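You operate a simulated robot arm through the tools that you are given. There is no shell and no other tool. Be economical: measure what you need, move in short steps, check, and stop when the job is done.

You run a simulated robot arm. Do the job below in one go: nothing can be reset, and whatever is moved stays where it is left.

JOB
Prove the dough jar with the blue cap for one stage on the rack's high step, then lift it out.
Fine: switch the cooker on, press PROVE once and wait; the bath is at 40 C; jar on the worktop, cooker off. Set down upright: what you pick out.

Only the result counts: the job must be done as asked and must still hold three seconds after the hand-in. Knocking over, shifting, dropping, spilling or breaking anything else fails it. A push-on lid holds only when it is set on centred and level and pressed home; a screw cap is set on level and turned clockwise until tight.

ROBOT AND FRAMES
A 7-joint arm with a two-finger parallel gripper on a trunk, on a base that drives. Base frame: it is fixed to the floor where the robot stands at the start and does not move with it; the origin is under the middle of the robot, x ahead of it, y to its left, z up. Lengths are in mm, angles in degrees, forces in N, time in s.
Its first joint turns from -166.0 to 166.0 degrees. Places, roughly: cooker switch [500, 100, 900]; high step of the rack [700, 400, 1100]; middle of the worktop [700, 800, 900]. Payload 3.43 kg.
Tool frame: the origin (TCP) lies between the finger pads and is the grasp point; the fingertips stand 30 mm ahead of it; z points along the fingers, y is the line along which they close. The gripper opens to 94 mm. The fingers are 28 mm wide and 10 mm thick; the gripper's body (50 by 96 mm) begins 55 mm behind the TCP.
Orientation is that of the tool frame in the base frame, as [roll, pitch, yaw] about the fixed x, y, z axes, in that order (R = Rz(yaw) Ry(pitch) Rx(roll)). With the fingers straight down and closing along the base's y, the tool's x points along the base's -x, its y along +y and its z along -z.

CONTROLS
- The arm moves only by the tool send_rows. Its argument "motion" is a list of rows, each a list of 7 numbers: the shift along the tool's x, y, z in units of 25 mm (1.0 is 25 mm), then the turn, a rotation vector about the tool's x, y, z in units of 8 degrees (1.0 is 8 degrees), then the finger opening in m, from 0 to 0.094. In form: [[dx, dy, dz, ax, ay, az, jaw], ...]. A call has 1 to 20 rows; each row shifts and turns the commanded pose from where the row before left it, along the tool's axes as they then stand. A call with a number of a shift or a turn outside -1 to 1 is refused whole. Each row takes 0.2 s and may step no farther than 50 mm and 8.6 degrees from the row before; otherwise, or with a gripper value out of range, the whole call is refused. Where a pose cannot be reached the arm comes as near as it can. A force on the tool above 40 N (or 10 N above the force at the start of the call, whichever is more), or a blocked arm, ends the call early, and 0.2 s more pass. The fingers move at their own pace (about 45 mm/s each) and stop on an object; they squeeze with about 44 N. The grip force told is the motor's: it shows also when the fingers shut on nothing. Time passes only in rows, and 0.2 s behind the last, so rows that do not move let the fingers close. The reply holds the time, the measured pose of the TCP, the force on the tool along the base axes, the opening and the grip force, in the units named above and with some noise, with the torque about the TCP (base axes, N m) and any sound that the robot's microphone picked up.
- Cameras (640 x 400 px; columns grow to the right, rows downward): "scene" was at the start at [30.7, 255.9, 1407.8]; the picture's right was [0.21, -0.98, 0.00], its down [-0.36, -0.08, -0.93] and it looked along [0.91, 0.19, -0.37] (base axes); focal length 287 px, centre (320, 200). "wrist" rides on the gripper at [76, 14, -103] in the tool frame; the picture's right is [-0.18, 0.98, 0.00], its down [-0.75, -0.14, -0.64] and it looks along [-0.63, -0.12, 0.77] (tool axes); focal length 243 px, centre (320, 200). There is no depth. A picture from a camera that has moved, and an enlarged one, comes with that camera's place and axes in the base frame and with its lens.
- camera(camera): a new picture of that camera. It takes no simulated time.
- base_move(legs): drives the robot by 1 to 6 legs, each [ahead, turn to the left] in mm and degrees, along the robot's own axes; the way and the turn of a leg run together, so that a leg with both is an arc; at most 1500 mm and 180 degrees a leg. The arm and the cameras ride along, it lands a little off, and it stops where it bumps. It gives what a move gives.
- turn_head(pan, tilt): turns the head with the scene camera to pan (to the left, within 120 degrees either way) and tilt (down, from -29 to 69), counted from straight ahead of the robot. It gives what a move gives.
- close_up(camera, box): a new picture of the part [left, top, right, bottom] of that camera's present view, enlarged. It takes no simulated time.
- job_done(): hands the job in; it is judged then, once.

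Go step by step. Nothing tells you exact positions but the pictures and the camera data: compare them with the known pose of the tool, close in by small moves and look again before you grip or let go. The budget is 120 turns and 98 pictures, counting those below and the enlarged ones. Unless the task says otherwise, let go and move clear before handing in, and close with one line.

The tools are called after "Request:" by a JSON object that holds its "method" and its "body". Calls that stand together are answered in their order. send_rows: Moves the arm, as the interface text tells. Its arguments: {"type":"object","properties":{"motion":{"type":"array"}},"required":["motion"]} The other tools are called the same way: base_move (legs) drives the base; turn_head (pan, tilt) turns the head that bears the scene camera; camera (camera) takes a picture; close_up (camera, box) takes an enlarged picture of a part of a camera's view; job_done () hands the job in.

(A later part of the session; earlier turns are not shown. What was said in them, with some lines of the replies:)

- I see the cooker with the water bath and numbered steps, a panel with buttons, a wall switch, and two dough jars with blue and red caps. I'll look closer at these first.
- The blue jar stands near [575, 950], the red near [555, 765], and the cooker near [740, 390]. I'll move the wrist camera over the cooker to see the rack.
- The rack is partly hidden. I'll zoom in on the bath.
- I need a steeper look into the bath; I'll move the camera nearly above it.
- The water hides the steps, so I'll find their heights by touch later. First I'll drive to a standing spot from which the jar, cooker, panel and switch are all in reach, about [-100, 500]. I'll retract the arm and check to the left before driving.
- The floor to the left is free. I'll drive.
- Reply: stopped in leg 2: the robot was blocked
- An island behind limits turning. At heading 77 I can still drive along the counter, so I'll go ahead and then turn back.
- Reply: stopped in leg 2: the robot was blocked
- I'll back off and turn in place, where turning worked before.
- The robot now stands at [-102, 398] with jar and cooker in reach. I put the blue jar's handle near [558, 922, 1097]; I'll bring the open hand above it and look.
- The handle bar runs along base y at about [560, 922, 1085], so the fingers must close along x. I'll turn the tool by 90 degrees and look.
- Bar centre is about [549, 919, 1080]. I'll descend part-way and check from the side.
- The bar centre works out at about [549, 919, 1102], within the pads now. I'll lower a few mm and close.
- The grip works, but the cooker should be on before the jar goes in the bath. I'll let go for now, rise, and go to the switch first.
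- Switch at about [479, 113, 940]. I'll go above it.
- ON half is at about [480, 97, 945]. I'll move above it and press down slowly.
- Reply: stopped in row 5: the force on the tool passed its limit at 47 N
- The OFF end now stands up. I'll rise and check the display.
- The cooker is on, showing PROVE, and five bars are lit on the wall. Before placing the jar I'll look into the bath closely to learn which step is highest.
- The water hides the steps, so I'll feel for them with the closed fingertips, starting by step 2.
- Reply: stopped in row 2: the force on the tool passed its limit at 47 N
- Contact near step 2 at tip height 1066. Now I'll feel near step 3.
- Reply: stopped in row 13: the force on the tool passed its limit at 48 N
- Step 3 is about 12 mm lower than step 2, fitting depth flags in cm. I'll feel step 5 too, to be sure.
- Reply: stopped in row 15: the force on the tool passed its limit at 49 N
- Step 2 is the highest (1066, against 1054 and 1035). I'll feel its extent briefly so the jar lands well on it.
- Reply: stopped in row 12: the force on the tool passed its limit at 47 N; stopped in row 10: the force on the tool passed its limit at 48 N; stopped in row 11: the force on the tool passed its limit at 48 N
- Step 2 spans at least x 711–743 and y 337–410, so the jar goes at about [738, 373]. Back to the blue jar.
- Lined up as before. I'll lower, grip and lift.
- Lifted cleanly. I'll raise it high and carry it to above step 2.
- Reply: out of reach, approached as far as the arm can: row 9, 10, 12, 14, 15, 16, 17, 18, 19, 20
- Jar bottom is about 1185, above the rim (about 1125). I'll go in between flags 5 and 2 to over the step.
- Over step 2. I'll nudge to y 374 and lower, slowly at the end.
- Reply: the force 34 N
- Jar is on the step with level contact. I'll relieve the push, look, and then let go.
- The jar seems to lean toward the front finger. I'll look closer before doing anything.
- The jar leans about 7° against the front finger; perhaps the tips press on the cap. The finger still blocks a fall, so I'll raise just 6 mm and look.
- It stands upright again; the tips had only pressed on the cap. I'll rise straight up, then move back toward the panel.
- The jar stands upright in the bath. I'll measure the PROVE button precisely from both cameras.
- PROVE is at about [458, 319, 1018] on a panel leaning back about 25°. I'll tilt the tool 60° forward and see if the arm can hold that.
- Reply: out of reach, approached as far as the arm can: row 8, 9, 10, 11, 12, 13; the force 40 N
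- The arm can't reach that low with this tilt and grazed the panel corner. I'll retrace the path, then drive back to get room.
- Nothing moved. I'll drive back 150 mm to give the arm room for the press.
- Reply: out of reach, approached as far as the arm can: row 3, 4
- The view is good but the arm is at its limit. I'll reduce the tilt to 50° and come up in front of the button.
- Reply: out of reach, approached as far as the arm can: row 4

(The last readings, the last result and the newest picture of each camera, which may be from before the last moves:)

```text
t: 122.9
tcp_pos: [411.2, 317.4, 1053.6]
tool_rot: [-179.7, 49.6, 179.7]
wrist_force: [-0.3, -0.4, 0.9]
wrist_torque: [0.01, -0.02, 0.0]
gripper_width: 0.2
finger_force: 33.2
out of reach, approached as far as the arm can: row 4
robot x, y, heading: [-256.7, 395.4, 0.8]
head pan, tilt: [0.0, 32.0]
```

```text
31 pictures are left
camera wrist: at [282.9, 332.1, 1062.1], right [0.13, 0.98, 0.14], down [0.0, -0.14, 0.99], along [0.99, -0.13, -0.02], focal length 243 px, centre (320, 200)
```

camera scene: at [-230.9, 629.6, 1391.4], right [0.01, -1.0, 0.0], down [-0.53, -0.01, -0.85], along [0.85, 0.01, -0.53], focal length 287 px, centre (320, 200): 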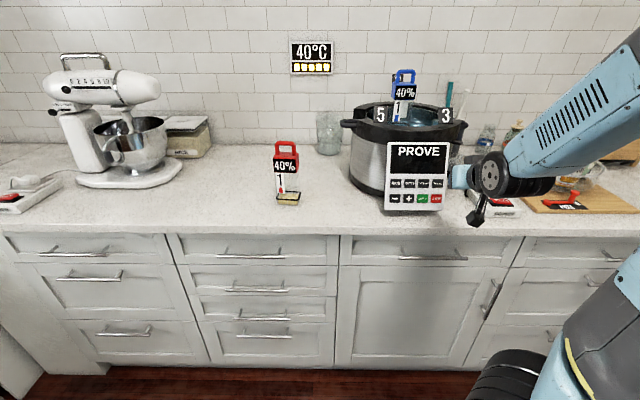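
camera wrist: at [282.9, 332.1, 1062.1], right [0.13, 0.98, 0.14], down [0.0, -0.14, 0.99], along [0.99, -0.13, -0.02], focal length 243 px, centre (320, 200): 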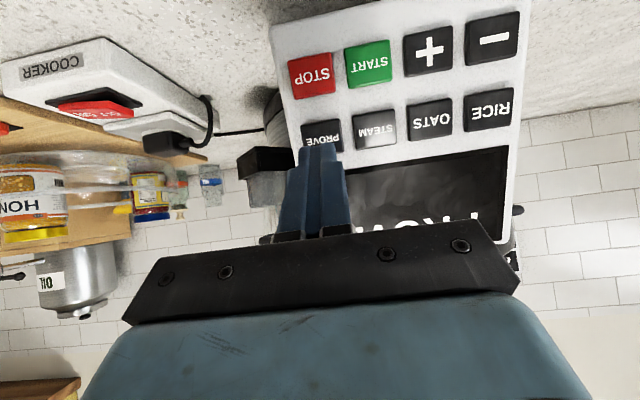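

Request:
{"method": "send_rows", "body": {"motion": [[0, 0, 0.3, 0, 0, 0, 0], [0, 0, 0.3, 0, 0, 0, 0], [0, 0, 0, 0, 0, 0, 0]]}}

Request:
{"method": "close_up", "body": {"camera": "wrist", "box": [220, 50, 420, 220]}}

```text
t: 123.7
tcp_pos: [423.5, 319.4, 1042.4]
tool_rot: [-179.5, 49.8, 180.0]
wrist_force: [0.2, -0.7, 0.2]
wrist_torque: [-0.01, -0.01, 0.03]
gripper_width: 0.0
finger_force: 32.5
robot x, y, heading: [-256.4, 391.2, 0.7]
head pan, tilt: [0.0, 32.0]
```

```text
2.35 times, centred on (320, 135) of wrist
camera zoom: at [294.8, 332.6, 1051.8], right [0.13, 0.98, 0.14], down [-0.01, -0.14, 0.99], along [0.99, -0.12, -0.01], focal length 571 px, centre (320, 353)
```

zoom: 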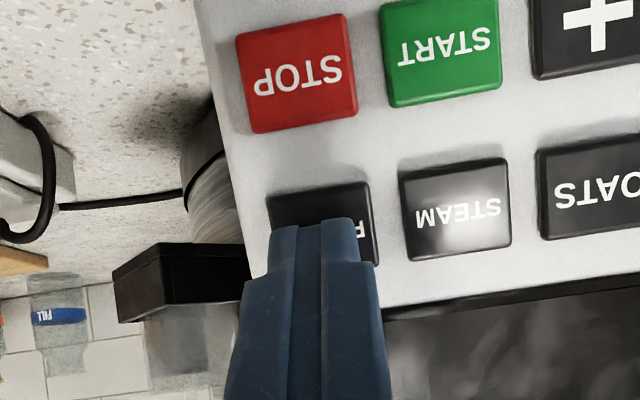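

Aligned with PROVE. I'll press along the tool axis slowly.

Request:
{"method": "send_rows", "body": {"motion": [[0, 0, 0.2, 0, 0, 0, 0], [0, 0, 0.2, 0, 0, 0, 0], [0, 0, 0.15, 0, 0, 0, 0], [0, 0, 0.15, 0, 0, 0, 0], [0, 0, 0.12, 0, 0, 0, 0], [0, 0, 0.12, 0, 0, 0, 0]]}}

Request:
{"method": "close_up", "body": {"camera": "wrist", "box": [220, 50, 420, 220]}}

Request:
{"method": "close_up", "body": {"camera": "scene", "box": [280, 30, 480, 220]}}

```text
t: 125.0
tcp_pos: [436.3, 317.5, 1031.6]
tool_rot: [-179.5, 50.0, 180.0]
wrist_force: [-28.3, 1.4, 24.7]
wrist_torque: [0.14, -0.53, 0.0]
gripper_width: 0.0
finger_force: 33.3
robot x, y, heading: [-259.3, 395.1, 0.7]
head pan, tilt: [0.0, 32.0]
heard: click
stopped in row 6: the force on the tool passed its limit at 46 N (the readings are from after the stop); the commanded pose is now the measured one
```

```text
2.35 times, centred on (320, 135) of wrist
camera zoom: at [307.3, 332.4, 1040.4], right [0.13, 0.98, 0.13], down [-0.01, -0.14, 0.99], along [0.99, -0.12, -0.01], focal length 571 px, centre (320, 353)
```

zoom: 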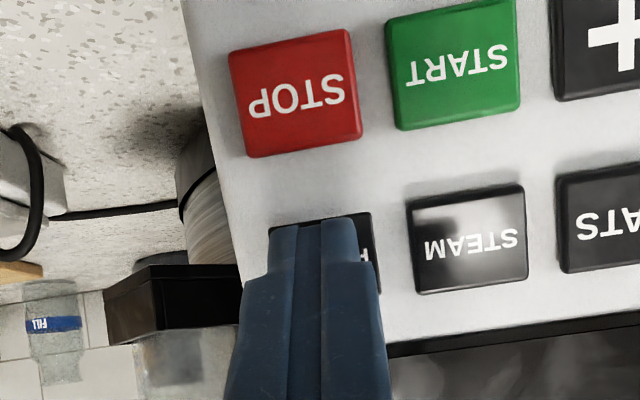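

```text
2.11 times, centred on (380, 125) of scene
camera zoom: at [-233.7, 629.7, 1391.5], right [0.01, -1.0, 0.0], down [-0.53, -0.01, -0.85], along [0.85, 0.01, -0.53], focal length 604 px, centre (194, 358)
```

zoom: 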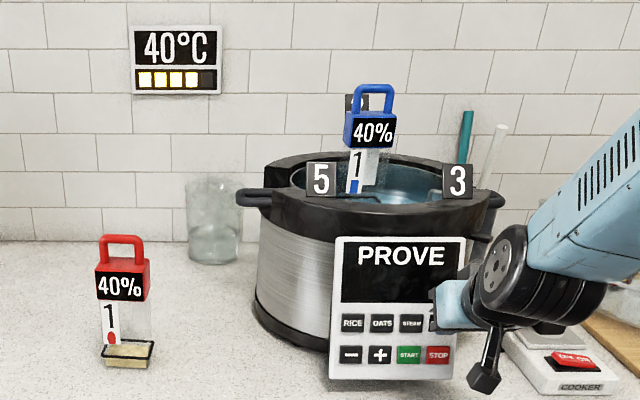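

A click, and the wall display went from five bars to four: proving has started. I'll back off and go to a ready position above the jar while watching the bars.

Request:
{"method": "send_rows", "body": {"motion": [[0, 0, -1, 0, 0, 0, 0], [0, 0, -1, 0, 0, 0, 0], [0, 0, -1, 0, 0, 0, 0], [-1, 0, -1, 0, 0, 0, 0], [-1, 0, -1, 0, 0, 0, 0], [-1, 0, -1, 0, 0, 0, 0], [-1, 0, -0.8, 0, 0, 0, 0], [-1, 0, -0.8, 0, 0, 0, 0], [-1, 0, -0.8, 0, 0, 0, 0], [-1, 0, -0.8, 0, 1, 0, 0], [-0.6, 0, -0.8, 0, 1, 0, 0], [0, 0, 0, 0, 1, 0, 0], [0, 0, 0, 0, 1, 0, 0], [0, 0, 0, 0, 1, 0, 0], [0, 0, 0, 0, 1, 0, 0], [0, 0, 0, 0, 0.24, 0, 0], [0, 0, 0, 0, 0, 0, 0]]}}

Request:
{"method": "camera", "body": {"camera": "scene"}}

```text
t: 128.6
tcp_pos: [372.6, 320.8, 1337.5]
tool_rot: [-179.7, -0.2, 179.7]
wrist_force: [-0.1, 0.6, 0.5]
wrist_torque: [0.03, -0.02, -0.02]
gripper_width: 0.0
finger_force: 32.7
robot x, y, heading: [-258.3, 397.1, 0.9]
head pan, tilt: [0.0, 32.0]
```

```text
27 pictures are left
camera scene: at [-230.8, 629.7, 1391.4], right [0.01, -1.0, 0.0], down [-0.53, -0.01, -0.85], along [0.85, 0.01, -0.53], focal length 287 px, centre (320, 200)
```

scene: 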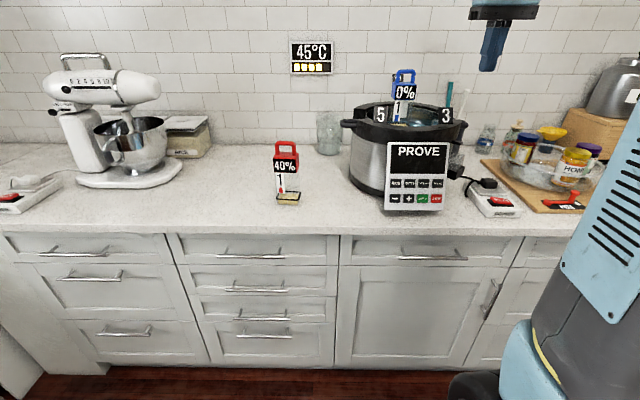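

Request:
{"method": "close_up", "body": {"camera": "scene", "box": [280, 30, 480, 155]}}

```text
3.20 times, centred on (380, 92) of scene
camera zoom: at [-230.8, 629.7, 1391.4], right [0.01, -1.0, 0.0], down [-0.53, -0.01, -0.85], along [0.85, 0.01, -0.53], focal length 918 px, centre (128, 544)
```

zoom: 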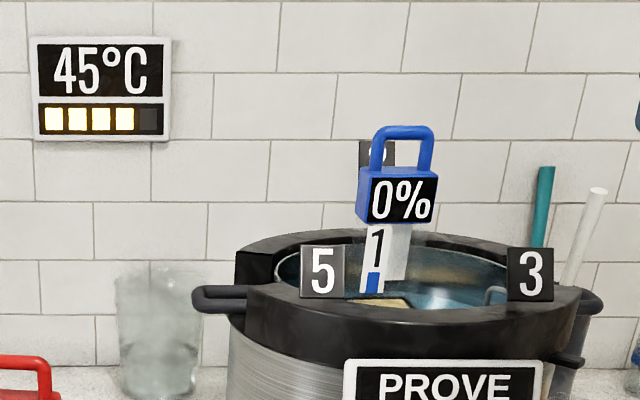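

The jar label now reads 0% and the bath 45 °C; the stage seems done or finishing. I'll drive forward again and get over the jar, then check again.

Request:
{"method": "base_move", "body": {"legs": [[150, 0]]}}

Request:
{"method": "send_rows", "body": {"motion": [[0, 0, -0.7, 0, 0, 1, 0], [0, 0, -0.7, 0, 0, 1, 0], [0, 0, -0.6, 0, 0, 1, 0], [0, 0, 0, 0, 0, 1, 0], [0, 0, 0, 0, 0, 1, 0], [0, 0, 0, 0, 0, 1, 0], [0, 0, 0, 0, 0, 1, 0], [0, 0, 0, 0, 0, 1, 0], [0, 0, 0, 0, 0, 1, 0], [0, 0, 0, 0, 0, 1, 0], [0, 0, 0, 0, 0, 1, 0], [0, 0, 0, 0, 0, 0, 0]]}}

Request:
{"method": "close_up", "body": {"camera": "scene", "box": [280, 30, 480, 155]}}

Request:
{"method": "camera", "body": {"camera": "wrist"}}

```text
t: 130.0
tcp_pos: [523.3, 321.3, 1338.4]
tool_rot: [-179.8, -0.2, 179.5]
wrist_force: [-0.8, -0.2, 0.0]
wrist_torque: [-0.01, 0.02, 0.0]
gripper_width: 0.0
finger_force: 33.0
robot x, y, heading: [-107.5, 396.0, 0.8]
head pan, tilt: [0.0, 32.0]
```

```text
t: 132.6
tcp_pos: [523.4, 321.7, 1388.0]
tool_rot: [-180.0, 0.3, 91.6]
wrist_force: [0.3, 0.3, 0.1]
wrist_torque: [-0.02, 0.02, 0.04]
gripper_width: 0.0
finger_force: 33.2
robot x, y, heading: [-106.6, 397.8, 0.8]
head pan, tilt: [0.0, 32.0]
```

```text
3.20 times, centred on (380, 92) of scene
camera zoom: at [-80.4, 631.5, 1391.4], right [0.01, -1.0, 0.0], down [-0.53, -0.01, -0.85], along [0.85, 0.01, -0.53], focal length 918 px, centre (128, 544)
```

zoom: 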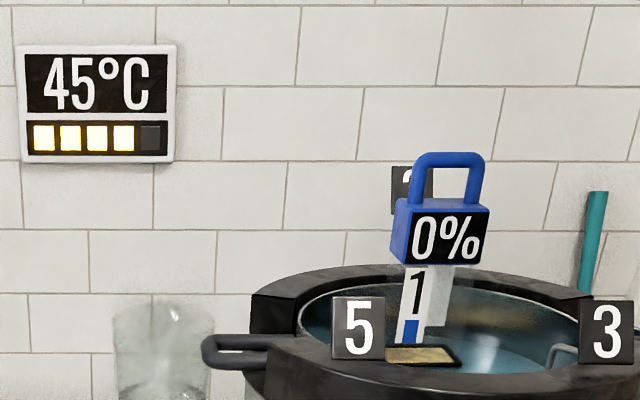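

```text
24 pictures are left
camera wrist: at [534.9, 398.0, 1490.9], right [0.99, -0.16, 0.0], down [-0.12, -0.75, 0.65], along [-0.1, -0.64, -0.76], focal length 243 px, centre (320, 200)
```

wrist: 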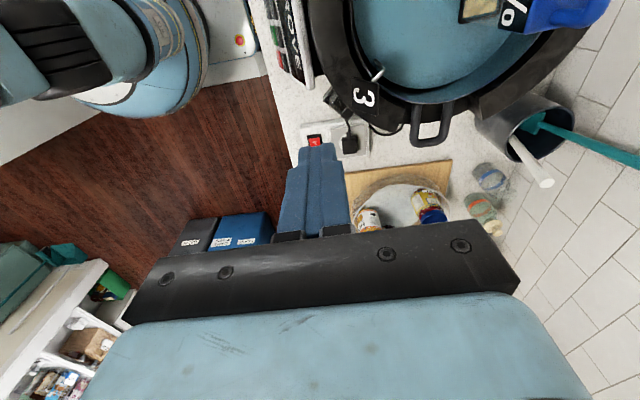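

Stable at 45 °C, four bars, 0%. I'll move above the jar with the hand open and check again.

Request:
{"method": "send_rows", "body": {"motion": [[0.25, 1, 0, 0, 0, 0, 0.094], [0.25, 1, 0, 0, 0, 0, 0.094], [0.25, 1, 0, 0, 0, 0, 0.094], [0.25, 1, 0, 0, 0, 0, 0.094], [0.25, 1, 0, 0, 0, 0, 0.094], [0.25, 1, 0, 0, 0, 0, 0.094], [0.25, 1, 0, 0, 0, 0, 0.094], [0.1, 1, 0, 0, 0, 0, 0.094], [0, 0.6, 0, 0, 0, 0, 0.094], [0, 0, 0.8, 0, 0, 0, 0.094], [0, 0, 0.8, 0, 0, 0, 0.094], [0, 0, 0, 0, 0, 0, 0.094]]}}

Request:
{"method": "camera", "body": {"camera": "wrist"}}

Request:
{"method": "close_up", "body": {"camera": "scene", "box": [280, 30, 480, 155]}}

```text
t: 135.2
tcp_pos: [736.3, 373.7, 1347.4]
tool_rot: [-179.9, 0.3, 91.6]
wrist_force: [0.2, 0.5, -0.6]
wrist_torque: [0.02, -0.01, -0.02]
gripper_width: 94.0
finger_force: 0.1
robot x, y, heading: [-103.2, 393.6, 0.7]
head pan, tilt: [0.0, 32.0]
```

```text
23 pictures are left
camera wrist: at [748.3, 449.8, 1449.9], right [0.99, -0.16, 0.0], down [-0.12, -0.75, 0.65], along [-0.1, -0.64, -0.76], focal length 243 px, centre (320, 200)
```

wrist: 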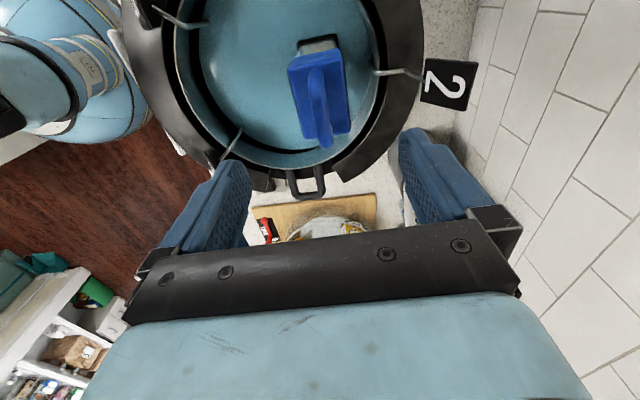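

```text
3.20 times, centred on (380, 92) of scene
camera zoom: at [-80.1, 631.5, 1391.4], right [0.01, -1.0, 0.0], down [-0.53, -0.01, -0.85], along [0.85, 0.01, -0.53], focal length 918 px, centre (128, 544)
```

zoom: 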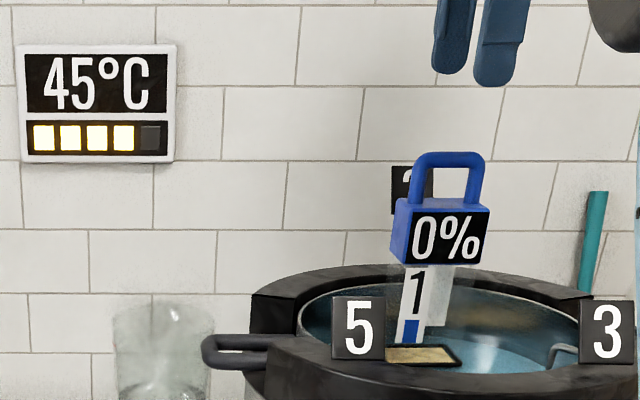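

Readings hold steady, so the stage is over. I'll go down to the handle and check before gripping.

Request:
{"method": "send_rows", "body": {"motion": [[0, 0, 1, 0, 0, 0, 0.094], [0, 0, 1, 0, 0, 0, 0.094], [0, 0, 0.8, 0, 0, 0, 0.094], [0, 0, 0.6, 0, 0, 0, 0.094], [0, 0, 0, 0, 0, 0, 0.094]]}}

Request:
{"method": "close_up", "body": {"camera": "wrist", "box": [200, 20, 440, 240]}}

```text
t: 136.4
tcp_pos: [737.2, 373.8, 1261.9]
tool_rot: [-180.0, 0.3, 91.6]
wrist_force: [0.2, 0.7, 0.3]
wrist_torque: [0.0, 0.0, 0.0]
gripper_width: 94.0
finger_force: 0.0
robot x, y, heading: [-108.8, 395.9, 0.9]
head pan, tilt: [0.0, 32.0]
```

```text
1.82 times, centred on (320, 130) of wrist
camera zoom: at [748.8, 449.4, 1365.1], right [0.99, -0.16, 0.0], down [-0.12, -0.75, 0.65], along [-0.1, -0.64, -0.76], focal length 441 px, centre (320, 327)
```

zoom: 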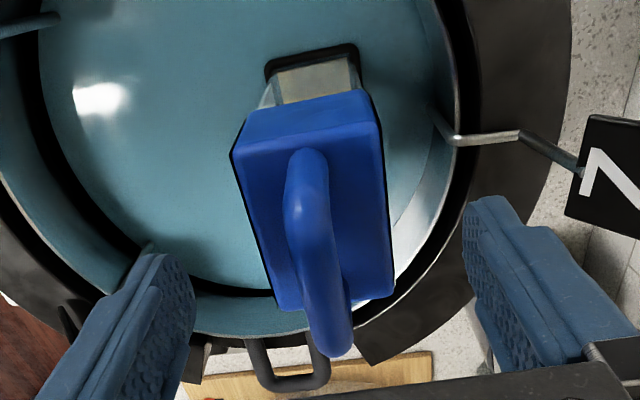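

Request:
{"method": "send_rows", "body": {"motion": [[0, -0.1, 0.04, 0, 0, 0, 0.094], [0, 0, 0, 0, 0, 0, 0.05], [0, 0, 0, 0, 0, 0, 0.03], [0, 0, 0, 0, 0, 0, 0.0], [0, 0, 0, 0, 0, 0, 0.0], [0, 0, 0, 0, 0, 0, 0.0], [0, 0, 0, 0, 0, 0, 0.0], [0, 0, 0, 0, 0, 0, 0.0], [0, 0, 0, 0, 0, 0, 0.0], [0, 0, -0.3, 0, 0, 0, 0.0], [0, 0, -0.6, 0, 0, 0, 0.0], [0, 0, -1, 0, 0, 0, 0.0], [0, 0, -1, 0, 0, 0, 0.0], [0, 0, -1, 0, 0, 0, 0.0], [0, 0, -1, 0, 0, 0, 0.0], [0, 0, 0, 0, 0, 0, 0.0]]}}

Request:
{"method": "camera", "body": {"camera": "scene"}}

```text
t: 139.8
tcp_pos: [734.8, 373.7, 1384.1]
tool_rot: [-179.8, 0.2, 91.6]
wrist_force: [-0.3, -0.7, -2.3]
wrist_torque: [0.0, 0.04, -0.02]
gripper_width: 16.3
finger_force: 44.0
robot x, y, heading: [-105.0, 399.8, 0.7]
head pan, tilt: [0.0, 32.0]
```

```text
20 pictures are left
camera scene: at [-80.0, 631.5, 1391.4], right [0.01, -1.0, 0.0], down [-0.53, -0.01, -0.85], along [0.85, 0.01, -0.53], focal length 287 px, centre (320, 200)
```

scene: 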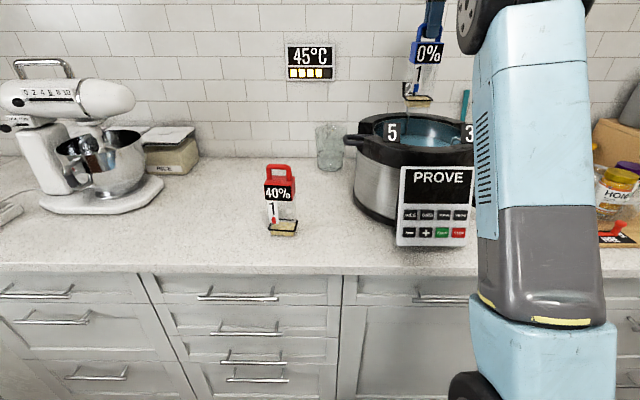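

The jar is out. I'll carry it back to its old place on the worktop.

Request:
{"method": "send_rows", "body": {"motion": [[0.9, 0, 0, 0, 0, 0, 0], [0.9, 0, 0, 0, 0, 0, 0], [0.9, 0, 0, 0, 0, 0, 0], [0.9, 0, 0, 0, 0, 0, 0], [0.9, 0, 0, 0, 0, 0, 0], [0.9, 0, 0, 0, 0, 0, 0], [0.9, 0, 0, 0, 0, 0, 0], [0.9, 0, 0, 0, 0, 0, 0], [0.9, 0, 0, 0, 0, 0, 0], [0.9, -0.5, 0, 0, 0, 0, 0], [0.9, -0.6, 0.1, 0, 0, 0, 0], [0.9, -0.6, 0.1, 0, 0, 0, 0], [0.9, -0.6, 0.1, 0, 0, 0, 0], [0.9, -0.6, 0.1, 0, 0, 0, 0], [0.9, -0.6, 0.1, 0, 0, 0, 0], [0.9, -0.6, 0.1, 0, 0, 0, 0], [0.9, -0.6, 0.1, 0, 0, 0, 0], [0.9, -0.6, 0.1, 0, 0, 0, 0], [0.9, -0.6, 0.1, 0, 0, 0, 0], [0, 0, 0, 0, 0, 0, 0]]}}

```text
t: 144.0
tcp_pos: [575.5, 797.6, 1358.8]
tool_rot: [-180.0, 0.3, 91.7]
wrist_force: [0.3, 0.7, -2.8]
wrist_torque: [0.02, 0.03, 0.0]
gripper_width: 16.2
finger_force: 44.2
robot x, y, heading: [-106.9, 396.5, 0.6]
head pan, tilt: [0.0, 32.0]
```

Request:
{"method": "send_rows", "body": {"motion": [[0.98, -0.18, 0, 0, 0, 0, 0], [0.98, -0.18, 0, 0, 0, 0, 0], [0.98, -0.18, 0, 0, 0, 0, 0], [0.98, -0.18, 0, 0, 0, 0, 0], [0.98, -0.18, 0, 0, 0, 0, 0], [0, 0, 1, 0, 0, 0, 0], [0, 0, 1, 0, 0, 0, 0], [0, 0, 1, 0, 0, 0, 0], [0, 0, 1, 0, 0, 0, 0], [0, 0, 1, 0, 0, 0, 0], [0, 0, 1, 0, 0, 0, 0], [0, 0, 1, 0, 0, 0, 0], [0, 0, 1, 0, 0, 0, 0], [0, 0, 1, 0, 0, 0, 0], [0, 0, 0, 0, 0, 0, 0]]}}

Request:
{"method": "close_up", "body": {"camera": "scene", "box": [140, 100, 340, 240]}}

```text
t: 147.2
tcp_pos: [549.7, 917.6, 1133.1]
tool_rot: [-179.9, 0.3, 91.6]
wrist_force: [0.7, -0.9, -1.9]
wrist_torque: [-0.04, -0.03, -0.03]
gripper_width: 16.3
finger_force: 43.9
robot x, y, heading: [-105.6, 400.7, 0.6]
head pan, tilt: [0.0, 32.0]
```

```text
2.86 times, centred on (240, 170) of scene
camera zoom: at [-80.2, 631.6, 1391.4], right [0.01, -1.0, 0.0], down [-0.53, -0.01, -0.85], along [0.85, 0.01, -0.53], focal length 820 px, centre (549, 286)
```

zoom: 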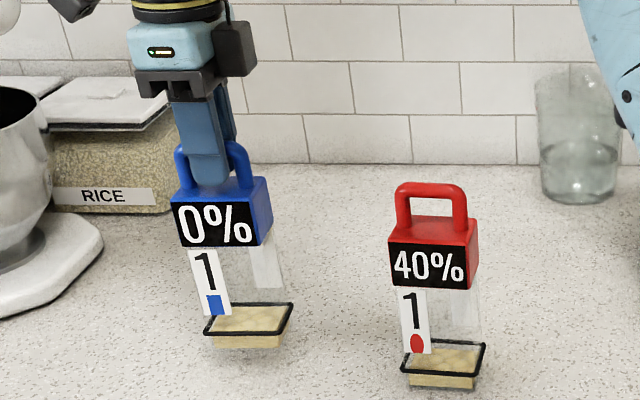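

Request:
{"method": "send_rows", "body": {"motion": [[0, 0, 0.4, 0, 0, 0, 0], [0, 0, 0.3, 0, 0, 0, 0], [0, 0, 0.1, 0, 0, 0, 0], [0, 0, 0.08, 0, 0, 0, 0], [0, 0, 0, 0, 0, 0, 0]]}}

```text
t: 148.4
tcp_pos: [548.5, 917.4, 1111.2]
tool_rot: [-179.8, 0.3, 91.6]
wrist_force: [-0.4, -0.7, -2.2]
wrist_torque: [-0.05, 0.0, 0.0]
gripper_width: 16.2
finger_force: 44.7
robot x, y, heading: [-103.4, 399.7, 0.8]
head pan, tilt: [0.0, 32.0]
```

Request:
{"method": "send_rows", "body": {"motion": [[0, 0, 0.06, 0, 0, 0, 0], [0, 0, 0.06, 0, 0, 0, 0], [0, 0, 0.06, 0, 0, 0, 0], [0, 0, 0, 0, 0, 0, 0]]}}

```text
t: 149.4
tcp_pos: [548.8, 917.7, 1107.0]
tool_rot: [-179.9, 0.3, 91.5]
wrist_force: [1.0, 0.0, 1.8]
wrist_torque: [0.17, 0.03, -0.01]
gripper_width: 16.0
finger_force: 43.6
robot x, y, heading: [-104.5, 395.0, 0.6]
head pan, tilt: [0.0, 32.0]
```

Request:
{"method": "send_rows", "body": {"motion": [[0, 0, 0.05, 0, 0, 0, 0], [0, 0, 0, 0, 0, 0, 0]]}}

```text
t: 150.0
tcp_pos: [548.5, 916.1, 1107.3]
tool_rot: [-180.0, 0.3, 91.6]
wrist_force: [2.8, -0.4, 15.6]
wrist_torque: [-0.08, -0.02, -0.04]
gripper_width: 16.2
finger_force: 44.1
robot x, y, heading: [-107.3, 395.9, 0.9]
head pan, tilt: [0.0, 32.0]
```

Firm on the worktop. I'll relieve the push, open, and check before rising.

Request:
{"method": "send_rows", "body": {"motion": [[0, 0, -0.05, 0, 0, 0, 0.0], [0, 0, 0, 0, 0, 0, 0.025], [0, 0, 0, 0, 0, 0, 0.04], [0, 0, 0, 0, 0, 0, 0.06], [0, 0, 0, 0, 0, 0, 0.07], [0, 0, -0.2, 0, 0, 0, 0.07], [0, 0, 0, 0, 0, 0, 0.07]]}}

Request:
{"method": "close_up", "body": {"camera": "scene", "box": [140, 100, 340, 240]}}

```text
t: 151.6
tcp_pos: [548.7, 917.7, 1111.9]
tool_rot: [-179.9, 0.4, 91.5]
wrist_force: [-0.8, 0.3, 0.5]
wrist_torque: [0.03, -0.01, 0.02]
gripper_width: 69.8
finger_force: 0.1
robot x, y, heading: [-106.6, 397.2, 0.8]
head pan, tilt: [0.0, 32.0]
```

```text
2.86 times, centred on (240, 170) of scene
camera zoom: at [-80.3, 631.6, 1391.4], right [0.01, -1.0, 0.0], down [-0.53, -0.01, -0.85], along [0.85, 0.01, -0.53], focal length 820 px, centre (549, 286)
```

zoom: 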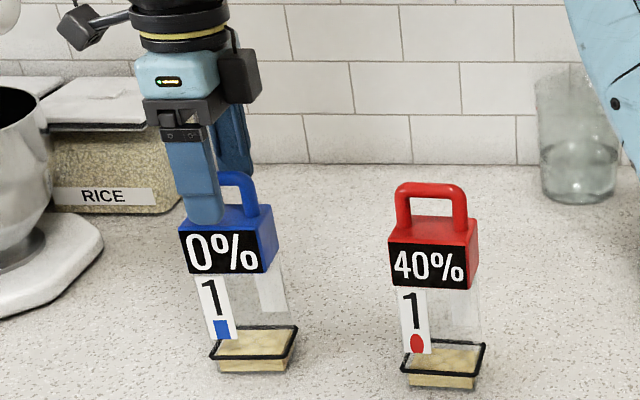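

The jar stands upright. Now up, and over to the switch to turn the cooker off.

Request:
{"method": "send_rows", "body": {"motion": [[0, 0, -0.6, 0, 0, 0, 0.07], [0, 0, -1, 0, 0, 0, 0.07], [0, 0, -1, 0, 0, 0, 0.07], [0, 0, -1, 0, 0, 0, 0.07], [0, 0, -1, 0, 0, 0, 0.07], [0, 0, -1, 0, 0, 0, 0.07], [0, 0, -1, 0, 0, 0, 0.07], [0, 0, -0.9, 0, 0, 0, 0.0], [0, 0, 0, 0, 0, -1, 0], [0, 0, 0, 0, 0, -1, 0], [0, 0, 0, 0, 0, -1, 0], [0, 0, 0, 0, 0, -1, 0], [0, 0, 0, 0, 0, -1, 0], [0, 0, 0, 0, 0, -1, 0], [0, 0, 0, 0, 0, -1, 0], [0, 0, 0, 0, 0, -1, 0], [0, 0, 0, 0, 0, -1, 0], [0, 0, 0, 0, 0, -1, 0], [0, 0, 0, 0, 0, -1, 0]]}}

Request:
{"method": "send_rows", "body": {"motion": [[0.3, -1, 0, 0, 0, 0, 0], [0.3, -1, 0, 0, 0, 0, 0], [0.3, -1, 0, 0, 0, 0, 0], [0.3, -1, 0, 0, 0, 0, 0], [0.3, -1, 0, 0, 0, 0, 0], [0.3, -1, 0, 0, 0, 0, 0], [0.3, -1, 0, 0, 0, 0, 0], [0.3, -1, 0, 0, 0, 0, 0], [0.3, -1, 0, 0, 0, 0, 0], [0.3, -1, 0, 0, 0, 0, 0], [0.3, -1, 0, 0, 0, 0, 0], [0.3, -1, 0, 0, 0, 0, 0], [0.3, -1, 0, 0, 0, 0, 0], [0, -1, 0, 0, 0, 0, 0], [0, -1, 0, 0, 0, 0, 0], [0, -1, 0, 0, 0, 0, 0], [0, -1, 0, 0, 0, 0, 0], [0, -1, 0, 0, 0, 0, 0], [0, -1, 0, 0, 0, 0, 0], [0, -1, 0, 0, 0, 0, 0]]}}

Request:
{"method": "send_rows", "body": {"motion": [[0, -1, 0, 0, 0, 0, 0], [0, -1, 0, 0, 0, 0, 0], [0, -1, 0, 0, 0, 0, 0], [0, -1, 0, 0, 0, 0, 0], [0, -1, 0, 0, 0, 0, 0], [0, -1, 0, 0, 0, 0, 0], [0, -1, 0, 0, 0, 0, 0], [0, -1, 0, 0, 0, 0, 0], [0, -1, 0.5, 0, 0, 0, 0], [0, -1, 0.5, 0, 0, 0, 0], [-0.5, -1, 1, 0, 0, 0, 0], [0, -1, 1, 0, 0, 0, 0], [0, 0, 1, 0, 0, 0, 0], [0, 0, 1, 0, 0, 0, 0], [0, 0, 1, 0, 0, 0, 0], [0, 0, 1, 0, 0, 0, 0], [0, 0, 1, 0, 0, 0, 0], [0, 0, 0, 0, 0, 0, 0]]}}

Request:
{"method": "camera", "body": {"camera": "wrist"}}

```text
t: 155.6
tcp_pos: [549.3, 917.0, 1299.1]
tool_rot: [-179.7, -0.1, 179.8]
wrist_force: [0.7, -0.6, -0.9]
wrist_torque: [-0.01, 0.0, -0.01]
gripper_width: 0.2
finger_force: 33.1
robot x, y, heading: [-106.4, 398.1, 0.7]
head pan, tilt: [0.0, 32.0]
```

```text
t: 159.8
tcp_pos: [448.1, 419.7, 1302.7]
tool_rot: [-179.7, -0.1, 179.5]
wrist_force: [0.3, 0.5, 0.3]
wrist_torque: [-0.04, 0.01, 0.02]
gripper_width: 0.0
finger_force: 33.1
robot x, y, heading: [-106.6, 404.3, 0.6]
head pan, tilt: [0.0, 32.0]
```

```text
t: 163.6
tcp_pos: [457.7, 118.8, 1103.6]
tool_rot: [-179.8, -0.1, 179.6]
wrist_force: [0.5, 1.0, 0.3]
wrist_torque: [-0.02, -0.02, 0.0]
gripper_width: 0.0
finger_force: 33.3
robot x, y, heading: [-105.4, 401.6, 0.7]
head pan, tilt: [0.0, 32.0]
```

```text
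17 pictures are left
camera wrist: at [380.9, 132.1, 1207.5], right [0.19, 0.98, -0.01], down [0.75, -0.14, 0.64], along [0.63, -0.13, -0.77], focal length 243 px, centre (320, 200)
```

wrist: 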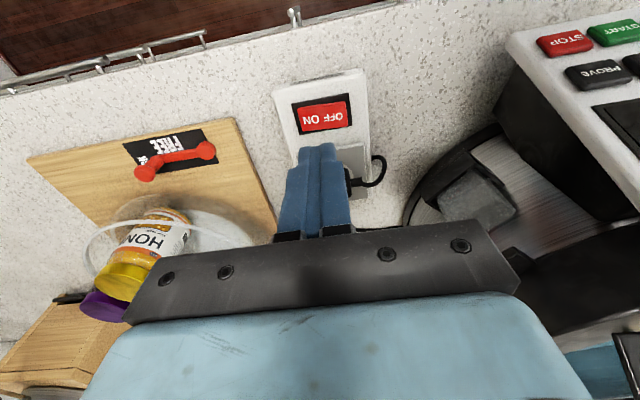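

OFF half is at about [479, 131]. I'll press it as before.

Request:
{"method": "send_rows", "body": {"motion": [[-0.86, 0.48, 0, 0, 0, 0, 0], [0, 0, 1, 0, 0, 0, 0], [0, 0, 1, 0, 0, 0, 0], [0, 0, 1, 0, 0, 0, 0], [0, 0, 1, 0, 0, 0, 0], [0, 0, 0, 0, 0, 0, 0]]}}

Request:
{"method": "close_up", "body": {"camera": "wrist", "box": [220, 50, 440, 220]}}

```text
t: 165.0
tcp_pos: [478.1, 129.2, 1004.5]
tool_rot: [-179.6, -0.1, 179.6]
wrist_force: [-0.3, 0.4, 0.3]
wrist_torque: [0.0, -0.04, -0.02]
gripper_width: 0.0
finger_force: 32.8
robot x, y, heading: [-107.1, 400.4, 0.5]
head pan, tilt: [0.0, 32.0]
```

```text
2.35 times, centred on (330, 135) of wrist
camera zoom: at [402.6, 143.8, 1107.8], right [0.19, 0.98, -0.01], down [0.75, -0.14, 0.64], along [0.63, -0.13, -0.77], focal length 571 px, centre (296, 353)
```

zoom: 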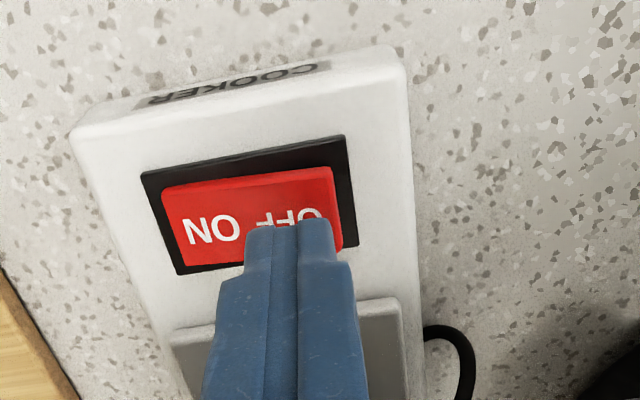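

Request:
{"method": "send_rows", "body": {"motion": [[0, 0.05, 0.5, 0, 0, 0, 0], [0, 0, 0.2, 0, 0, 0, 0], [0, 0, 0.16, 0, 0, 0, 0], [0, 0, 0.16, 0, 0, 0, 0], [0, 0, 0.12, 0, 0, 0, 0], [0, 0, 0.12, 0, 0, 0, 0], [0, 0, 0.12, 0, 0, 0, 0]]}}

Request:
{"method": "send_rows", "body": {"motion": [[0, 0, -1, 0, 0, 0, 0], [0, 0, -1, 0, 0, 0, 0], [0, 0, -1, 0, 0, 0, 0], [0, 0, -1, 0, 0, 0, 0], [0, 0, -1, 0, 0, 0, 0], [0, 0, -1, 0, 0, 0, 0], [0, 0, -1, 0, 0, 0, 0], [0, 0, -1, 0, 0, 0, 0]]}}

Request:
{"method": "camera", "body": {"camera": "wrist"}}

Request:
{"method": "camera", "body": {"camera": "scene"}}

```text
t: 166.2
tcp_pos: [480.3, 130.1, 980.5]
tool_rot: [-179.5, 0.1, 179.5]
wrist_force: [-9.9, 8.7, 14.1]
wrist_torque: [0.1, 0.35, -0.13]
gripper_width: 0.0
finger_force: 33.5
robot x, y, heading: [-106.4, 397.5, 0.7]
head pan, tilt: [0.0, 32.0]
stopped in row 5: the force on the tool passed its limit at 48 N (the readings are from after the stop); the commanded pose is now the measured one
```

```text
t: 167.9
tcp_pos: [481.0, 130.4, 1178.7]
tool_rot: [-179.6, 0.1, 179.7]
wrist_force: [0.2, -0.2, -0.4]
wrist_torque: [-0.03, 0.01, -0.03]
gripper_width: 0.3
finger_force: 33.0
robot x, y, heading: [-104.8, 401.7, 0.6]
head pan, tilt: [0.0, 32.0]
```

```text
15 pictures are left
camera wrist: at [403.5, 144.9, 1282.6], right [0.19, 0.98, -0.01], down [0.75, -0.14, 0.64], along [0.63, -0.13, -0.76], focal length 243 px, centre (320, 200)
```

wrist: 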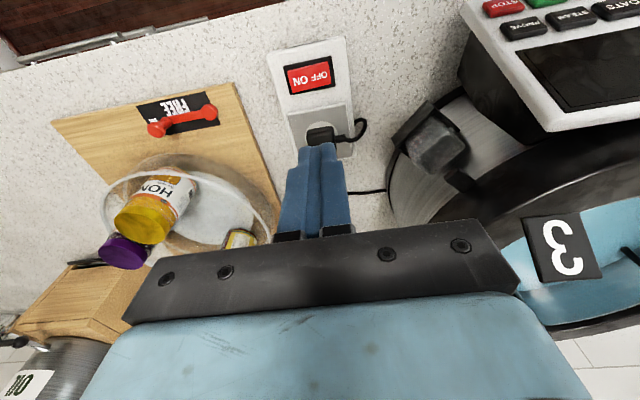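

```text
14 pictures are left
camera scene: at [-80.3, 631.4, 1391.4], right [0.01, -1.0, 0.0], down [-0.53, -0.01, -0.85], along [0.85, 0.01, -0.53], focal length 287 px, centre (320, 200)
```

scene: 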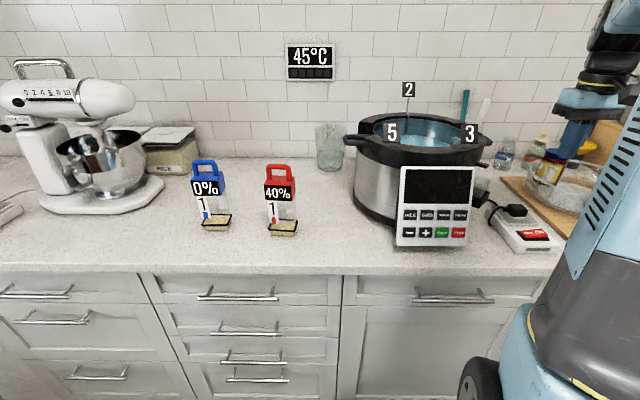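

The display is dark, so the cooker is off. The blue jar stands upright on the worktop, the rest is where it was and the hand is clear, so I'm handing in.

Request:
{"method": "job_done", "body": {}}

```text
The job is handed in.
```

The blue-capped jar had one PROVE stage on the high step (flag 2, the highest by touch). It is back upright on the worktop with the cooker off. Three things to note: the jar's label went from 40% to 0%, the bath now reads 45 °C, and the gripper briefly touched the panel corner without moving it.
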